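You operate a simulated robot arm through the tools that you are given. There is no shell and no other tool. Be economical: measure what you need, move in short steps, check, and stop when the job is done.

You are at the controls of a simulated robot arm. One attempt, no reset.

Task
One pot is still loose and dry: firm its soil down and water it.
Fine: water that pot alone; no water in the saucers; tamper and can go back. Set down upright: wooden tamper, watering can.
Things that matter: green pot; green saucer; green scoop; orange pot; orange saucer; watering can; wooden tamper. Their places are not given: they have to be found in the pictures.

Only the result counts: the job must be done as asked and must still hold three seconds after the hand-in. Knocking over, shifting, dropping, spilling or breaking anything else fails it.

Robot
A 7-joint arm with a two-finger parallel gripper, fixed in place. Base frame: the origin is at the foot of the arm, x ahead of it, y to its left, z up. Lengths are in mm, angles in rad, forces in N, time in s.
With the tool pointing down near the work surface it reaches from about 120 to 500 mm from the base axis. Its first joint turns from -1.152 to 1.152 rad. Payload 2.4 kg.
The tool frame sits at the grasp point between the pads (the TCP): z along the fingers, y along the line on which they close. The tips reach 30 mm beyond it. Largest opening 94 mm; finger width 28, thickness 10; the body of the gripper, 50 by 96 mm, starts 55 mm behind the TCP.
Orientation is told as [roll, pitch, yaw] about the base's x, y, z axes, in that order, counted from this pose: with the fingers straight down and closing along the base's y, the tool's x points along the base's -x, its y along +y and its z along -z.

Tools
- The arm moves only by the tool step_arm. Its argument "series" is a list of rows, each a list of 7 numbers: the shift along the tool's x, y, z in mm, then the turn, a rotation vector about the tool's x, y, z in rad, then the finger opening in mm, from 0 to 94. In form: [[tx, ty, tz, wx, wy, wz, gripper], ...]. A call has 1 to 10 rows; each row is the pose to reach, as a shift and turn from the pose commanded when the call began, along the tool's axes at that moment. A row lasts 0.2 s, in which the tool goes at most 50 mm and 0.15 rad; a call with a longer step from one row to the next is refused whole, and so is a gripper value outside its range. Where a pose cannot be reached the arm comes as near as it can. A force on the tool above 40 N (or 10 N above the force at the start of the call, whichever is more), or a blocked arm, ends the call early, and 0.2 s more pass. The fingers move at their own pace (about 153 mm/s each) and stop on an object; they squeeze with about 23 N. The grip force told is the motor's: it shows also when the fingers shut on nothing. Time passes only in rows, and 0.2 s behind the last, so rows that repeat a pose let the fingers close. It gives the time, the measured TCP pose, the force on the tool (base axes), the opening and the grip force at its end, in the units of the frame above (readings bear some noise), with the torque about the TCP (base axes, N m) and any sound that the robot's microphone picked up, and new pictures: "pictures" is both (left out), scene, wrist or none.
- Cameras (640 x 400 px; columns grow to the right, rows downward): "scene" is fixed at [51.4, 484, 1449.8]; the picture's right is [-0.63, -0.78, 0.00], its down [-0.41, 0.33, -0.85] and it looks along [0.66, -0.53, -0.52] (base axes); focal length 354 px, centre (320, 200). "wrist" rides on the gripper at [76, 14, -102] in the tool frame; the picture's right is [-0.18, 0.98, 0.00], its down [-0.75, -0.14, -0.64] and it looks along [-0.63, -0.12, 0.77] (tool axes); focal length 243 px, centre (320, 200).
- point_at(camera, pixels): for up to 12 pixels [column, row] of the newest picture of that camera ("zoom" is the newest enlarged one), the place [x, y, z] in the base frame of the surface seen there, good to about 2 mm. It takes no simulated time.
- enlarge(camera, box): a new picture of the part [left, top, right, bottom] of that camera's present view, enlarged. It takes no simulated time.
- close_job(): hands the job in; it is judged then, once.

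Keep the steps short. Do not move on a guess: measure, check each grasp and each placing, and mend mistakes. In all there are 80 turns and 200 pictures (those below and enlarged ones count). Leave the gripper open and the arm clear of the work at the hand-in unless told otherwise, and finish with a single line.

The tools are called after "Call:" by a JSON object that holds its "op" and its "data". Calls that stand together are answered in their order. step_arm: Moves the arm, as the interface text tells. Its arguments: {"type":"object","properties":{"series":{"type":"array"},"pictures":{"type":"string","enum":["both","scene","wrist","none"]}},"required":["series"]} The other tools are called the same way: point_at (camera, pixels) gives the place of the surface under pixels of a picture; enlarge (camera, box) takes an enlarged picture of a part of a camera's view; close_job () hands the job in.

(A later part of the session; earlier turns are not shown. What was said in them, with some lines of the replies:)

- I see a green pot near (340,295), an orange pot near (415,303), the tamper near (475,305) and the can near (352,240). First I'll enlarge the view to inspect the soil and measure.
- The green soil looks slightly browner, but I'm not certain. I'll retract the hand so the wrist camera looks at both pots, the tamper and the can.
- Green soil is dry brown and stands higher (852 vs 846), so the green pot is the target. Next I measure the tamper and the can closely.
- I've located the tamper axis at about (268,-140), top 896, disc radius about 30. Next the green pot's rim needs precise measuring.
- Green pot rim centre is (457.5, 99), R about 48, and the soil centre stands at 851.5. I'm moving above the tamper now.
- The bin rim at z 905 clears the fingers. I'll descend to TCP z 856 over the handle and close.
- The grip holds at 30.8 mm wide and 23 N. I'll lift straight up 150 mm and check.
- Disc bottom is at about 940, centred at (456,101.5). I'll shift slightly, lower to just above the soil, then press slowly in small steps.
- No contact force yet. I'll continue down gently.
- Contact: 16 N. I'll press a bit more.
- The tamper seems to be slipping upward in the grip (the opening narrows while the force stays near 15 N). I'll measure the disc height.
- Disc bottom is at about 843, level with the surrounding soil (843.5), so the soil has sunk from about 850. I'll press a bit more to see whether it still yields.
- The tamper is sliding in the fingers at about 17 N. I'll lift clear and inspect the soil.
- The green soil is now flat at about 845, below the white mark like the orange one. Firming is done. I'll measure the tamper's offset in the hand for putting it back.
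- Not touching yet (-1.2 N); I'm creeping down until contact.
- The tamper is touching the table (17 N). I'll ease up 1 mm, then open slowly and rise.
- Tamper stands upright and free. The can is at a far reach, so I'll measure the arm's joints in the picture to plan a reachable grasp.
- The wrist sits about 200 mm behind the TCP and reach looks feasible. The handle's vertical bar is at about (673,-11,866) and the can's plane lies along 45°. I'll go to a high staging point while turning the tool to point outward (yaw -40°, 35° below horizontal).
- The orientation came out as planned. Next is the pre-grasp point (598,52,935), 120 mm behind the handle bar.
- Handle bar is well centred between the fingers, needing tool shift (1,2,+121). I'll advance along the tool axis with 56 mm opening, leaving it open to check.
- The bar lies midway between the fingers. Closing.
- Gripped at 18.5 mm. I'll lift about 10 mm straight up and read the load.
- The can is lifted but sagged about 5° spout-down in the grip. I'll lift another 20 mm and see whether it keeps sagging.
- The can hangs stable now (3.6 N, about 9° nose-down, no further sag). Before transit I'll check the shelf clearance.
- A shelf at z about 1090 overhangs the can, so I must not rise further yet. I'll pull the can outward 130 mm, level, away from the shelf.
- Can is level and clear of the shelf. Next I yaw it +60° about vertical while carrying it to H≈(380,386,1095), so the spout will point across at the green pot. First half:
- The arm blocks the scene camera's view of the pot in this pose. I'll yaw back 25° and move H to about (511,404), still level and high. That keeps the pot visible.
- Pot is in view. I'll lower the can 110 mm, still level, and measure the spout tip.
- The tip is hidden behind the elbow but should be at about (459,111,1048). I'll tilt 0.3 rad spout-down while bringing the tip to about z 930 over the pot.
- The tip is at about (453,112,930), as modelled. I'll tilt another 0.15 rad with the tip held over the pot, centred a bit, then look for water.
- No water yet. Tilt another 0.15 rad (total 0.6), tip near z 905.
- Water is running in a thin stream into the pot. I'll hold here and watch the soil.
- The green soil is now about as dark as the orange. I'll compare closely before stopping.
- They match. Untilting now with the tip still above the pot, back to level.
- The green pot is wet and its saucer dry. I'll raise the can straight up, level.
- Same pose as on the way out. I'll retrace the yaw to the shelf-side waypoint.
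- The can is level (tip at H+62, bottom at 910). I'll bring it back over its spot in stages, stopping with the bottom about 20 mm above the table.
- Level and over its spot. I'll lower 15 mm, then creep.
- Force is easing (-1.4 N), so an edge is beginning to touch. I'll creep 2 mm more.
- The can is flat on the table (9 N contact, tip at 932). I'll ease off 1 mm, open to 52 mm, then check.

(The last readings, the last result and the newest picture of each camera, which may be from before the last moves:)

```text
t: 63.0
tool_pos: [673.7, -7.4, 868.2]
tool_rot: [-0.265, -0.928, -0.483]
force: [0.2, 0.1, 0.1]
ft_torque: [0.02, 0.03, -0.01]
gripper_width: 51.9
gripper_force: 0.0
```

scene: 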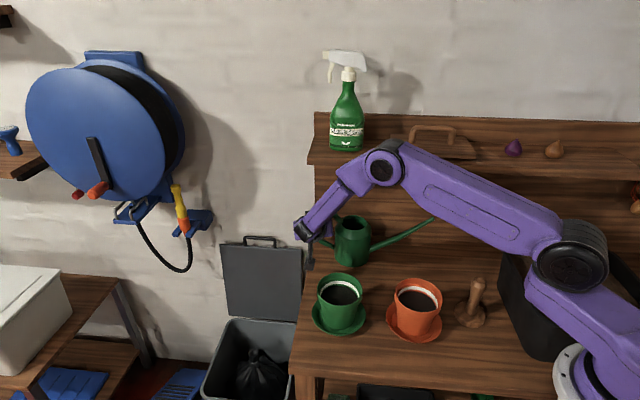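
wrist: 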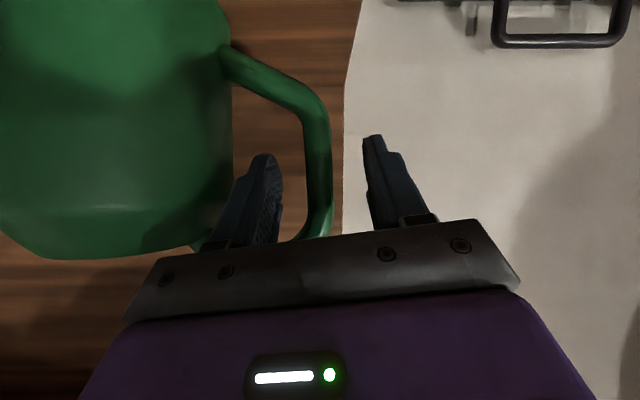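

The fingers are free of the handle. I'll retreat straight back along the tool axis.

Call:
{"op": "step_arm", "data": {"series": [[0, 0, -15, 0, 0, 0, 52], [0, 0, -40, 0, 0, 0, 52], [0, 0, -75, 0, 0, 0, 52], [0, 0, -115, 0, 0, 0, 52], [0, 0, -150, 0, 0, 0, 52], [0, 0, -190, 0, 0, 0, 60], [0, 0, -230, 0, 0, 0, 94], [0, 0, -230, 0, 0, 0, 94]]}}

Call:
{"op": "enlarge", "data": {"camera": "scene", "box": [290, 195, 510, 350]}}

```text
t: 64.8
tool_pos: [544.4, 127.1, 1001.7]
tool_rot: [-0.266, -0.928, -0.482]
force: [-0.5, 0.4, -0.6]
ft_torque: [-0.02, -0.01, -0.04]
gripper_width: 94.2
gripper_force: 0.1
```

scene: 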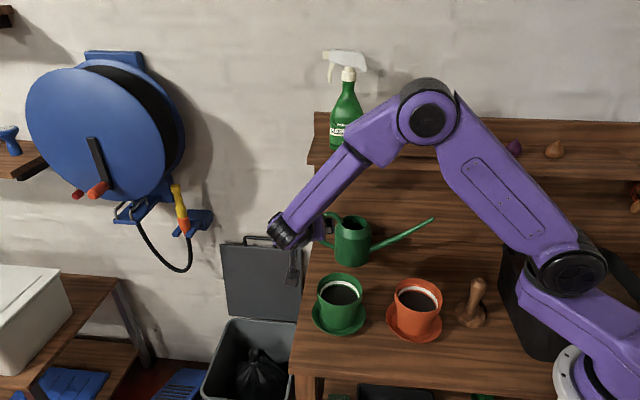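
wrist: 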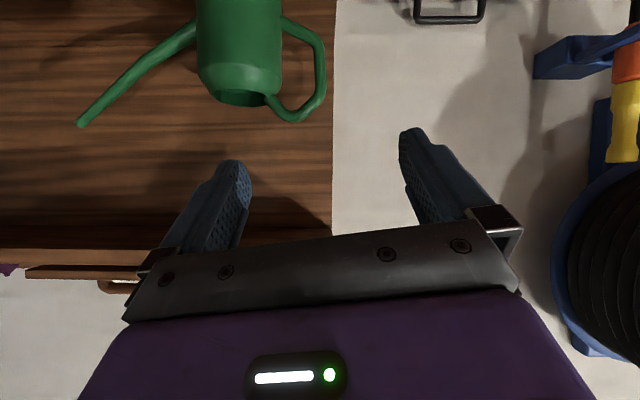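

```text
2.58 times, centred on (400, 272) of scene
```

zoom: 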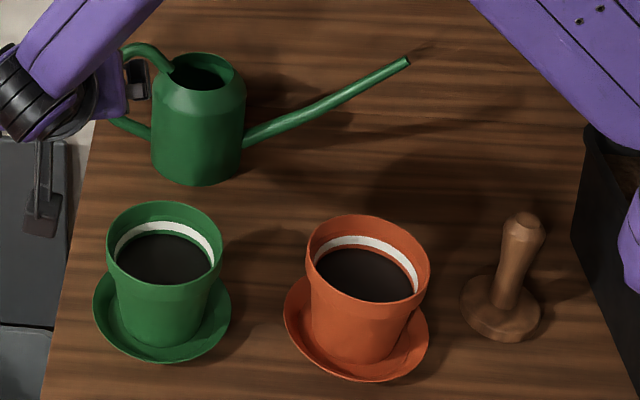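

Everything stands in place. I'll raise the arm clear and take a final look at the soil, saucers and can.

Call:
{"op": "step_arm", "data": {"series": [[-24, -5, -30, 0, 0, 0, 94], [-48, -10, -60, 0, 0, 0, 94], [-72, -14, -90, 0, 0, 0, 94], [-96, -19, -120, 0, 0, 0, 94], [-120, -24, -150, 0, 0, 0, 94], [-120, -24, -150, 0, 0, 0, 94], [-120, -24, -150, 0, 0, 0, 94]], "pictures": "scene"}}

Call:
{"op": "enlarge", "data": {"camera": "scene", "box": [300, 200, 500, 350]}}

Call:
{"op": "point_at", "data": {"camera": "scene", "pixels": [[432, 219], [341, 293], [417, 300], [478, 284], [352, 266]]}}

```text
t: 66.4
tool_pos: [508.8, 164.9, 1186.2]
tool_rot: [-0.265, -0.929, -0.481]
force: [-0.1, -0.4, 0.1]
ft_torque: [-0.03, -0.01, 0.0]
gripper_width: 93.7
gripper_force: 0.0
```

scene: 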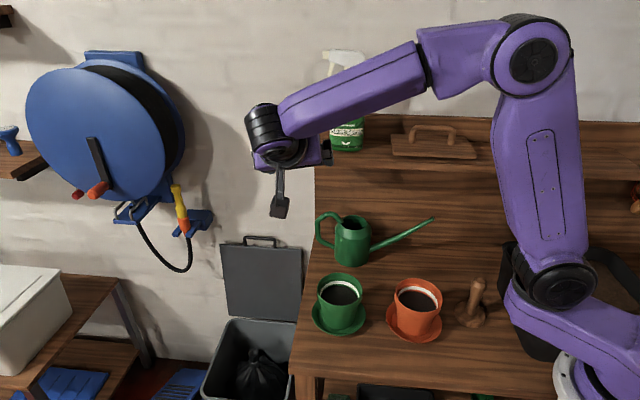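

```text
2.67 times, centred on (400, 275) of scene
```

zoom: 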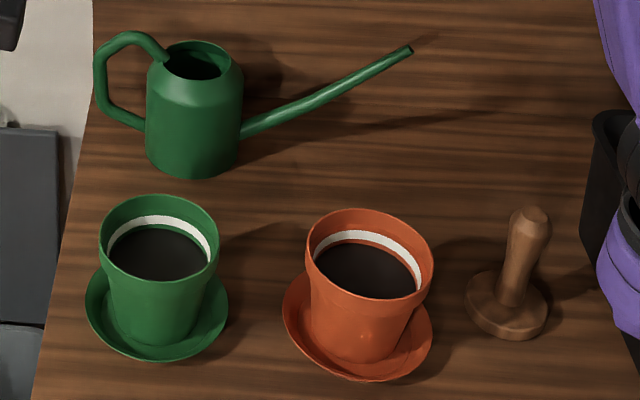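

```text
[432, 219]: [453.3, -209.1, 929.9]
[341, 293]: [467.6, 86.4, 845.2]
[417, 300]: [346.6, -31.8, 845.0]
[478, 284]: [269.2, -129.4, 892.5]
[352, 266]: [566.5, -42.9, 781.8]
```

The green soil is firmed to 845 and dark, both saucers are dry, and the tamper and can stand upright within about 15 mm of where they started. The gripper is open and clear, so I'm handing in.

Call:
{"op": "close_job", "data": {}}

```text
The job is handed in.
```

The green pot's soil is firmed and watered, both saucers look dry, the tamper and watering can are back upright at their places, and the job is handed in.
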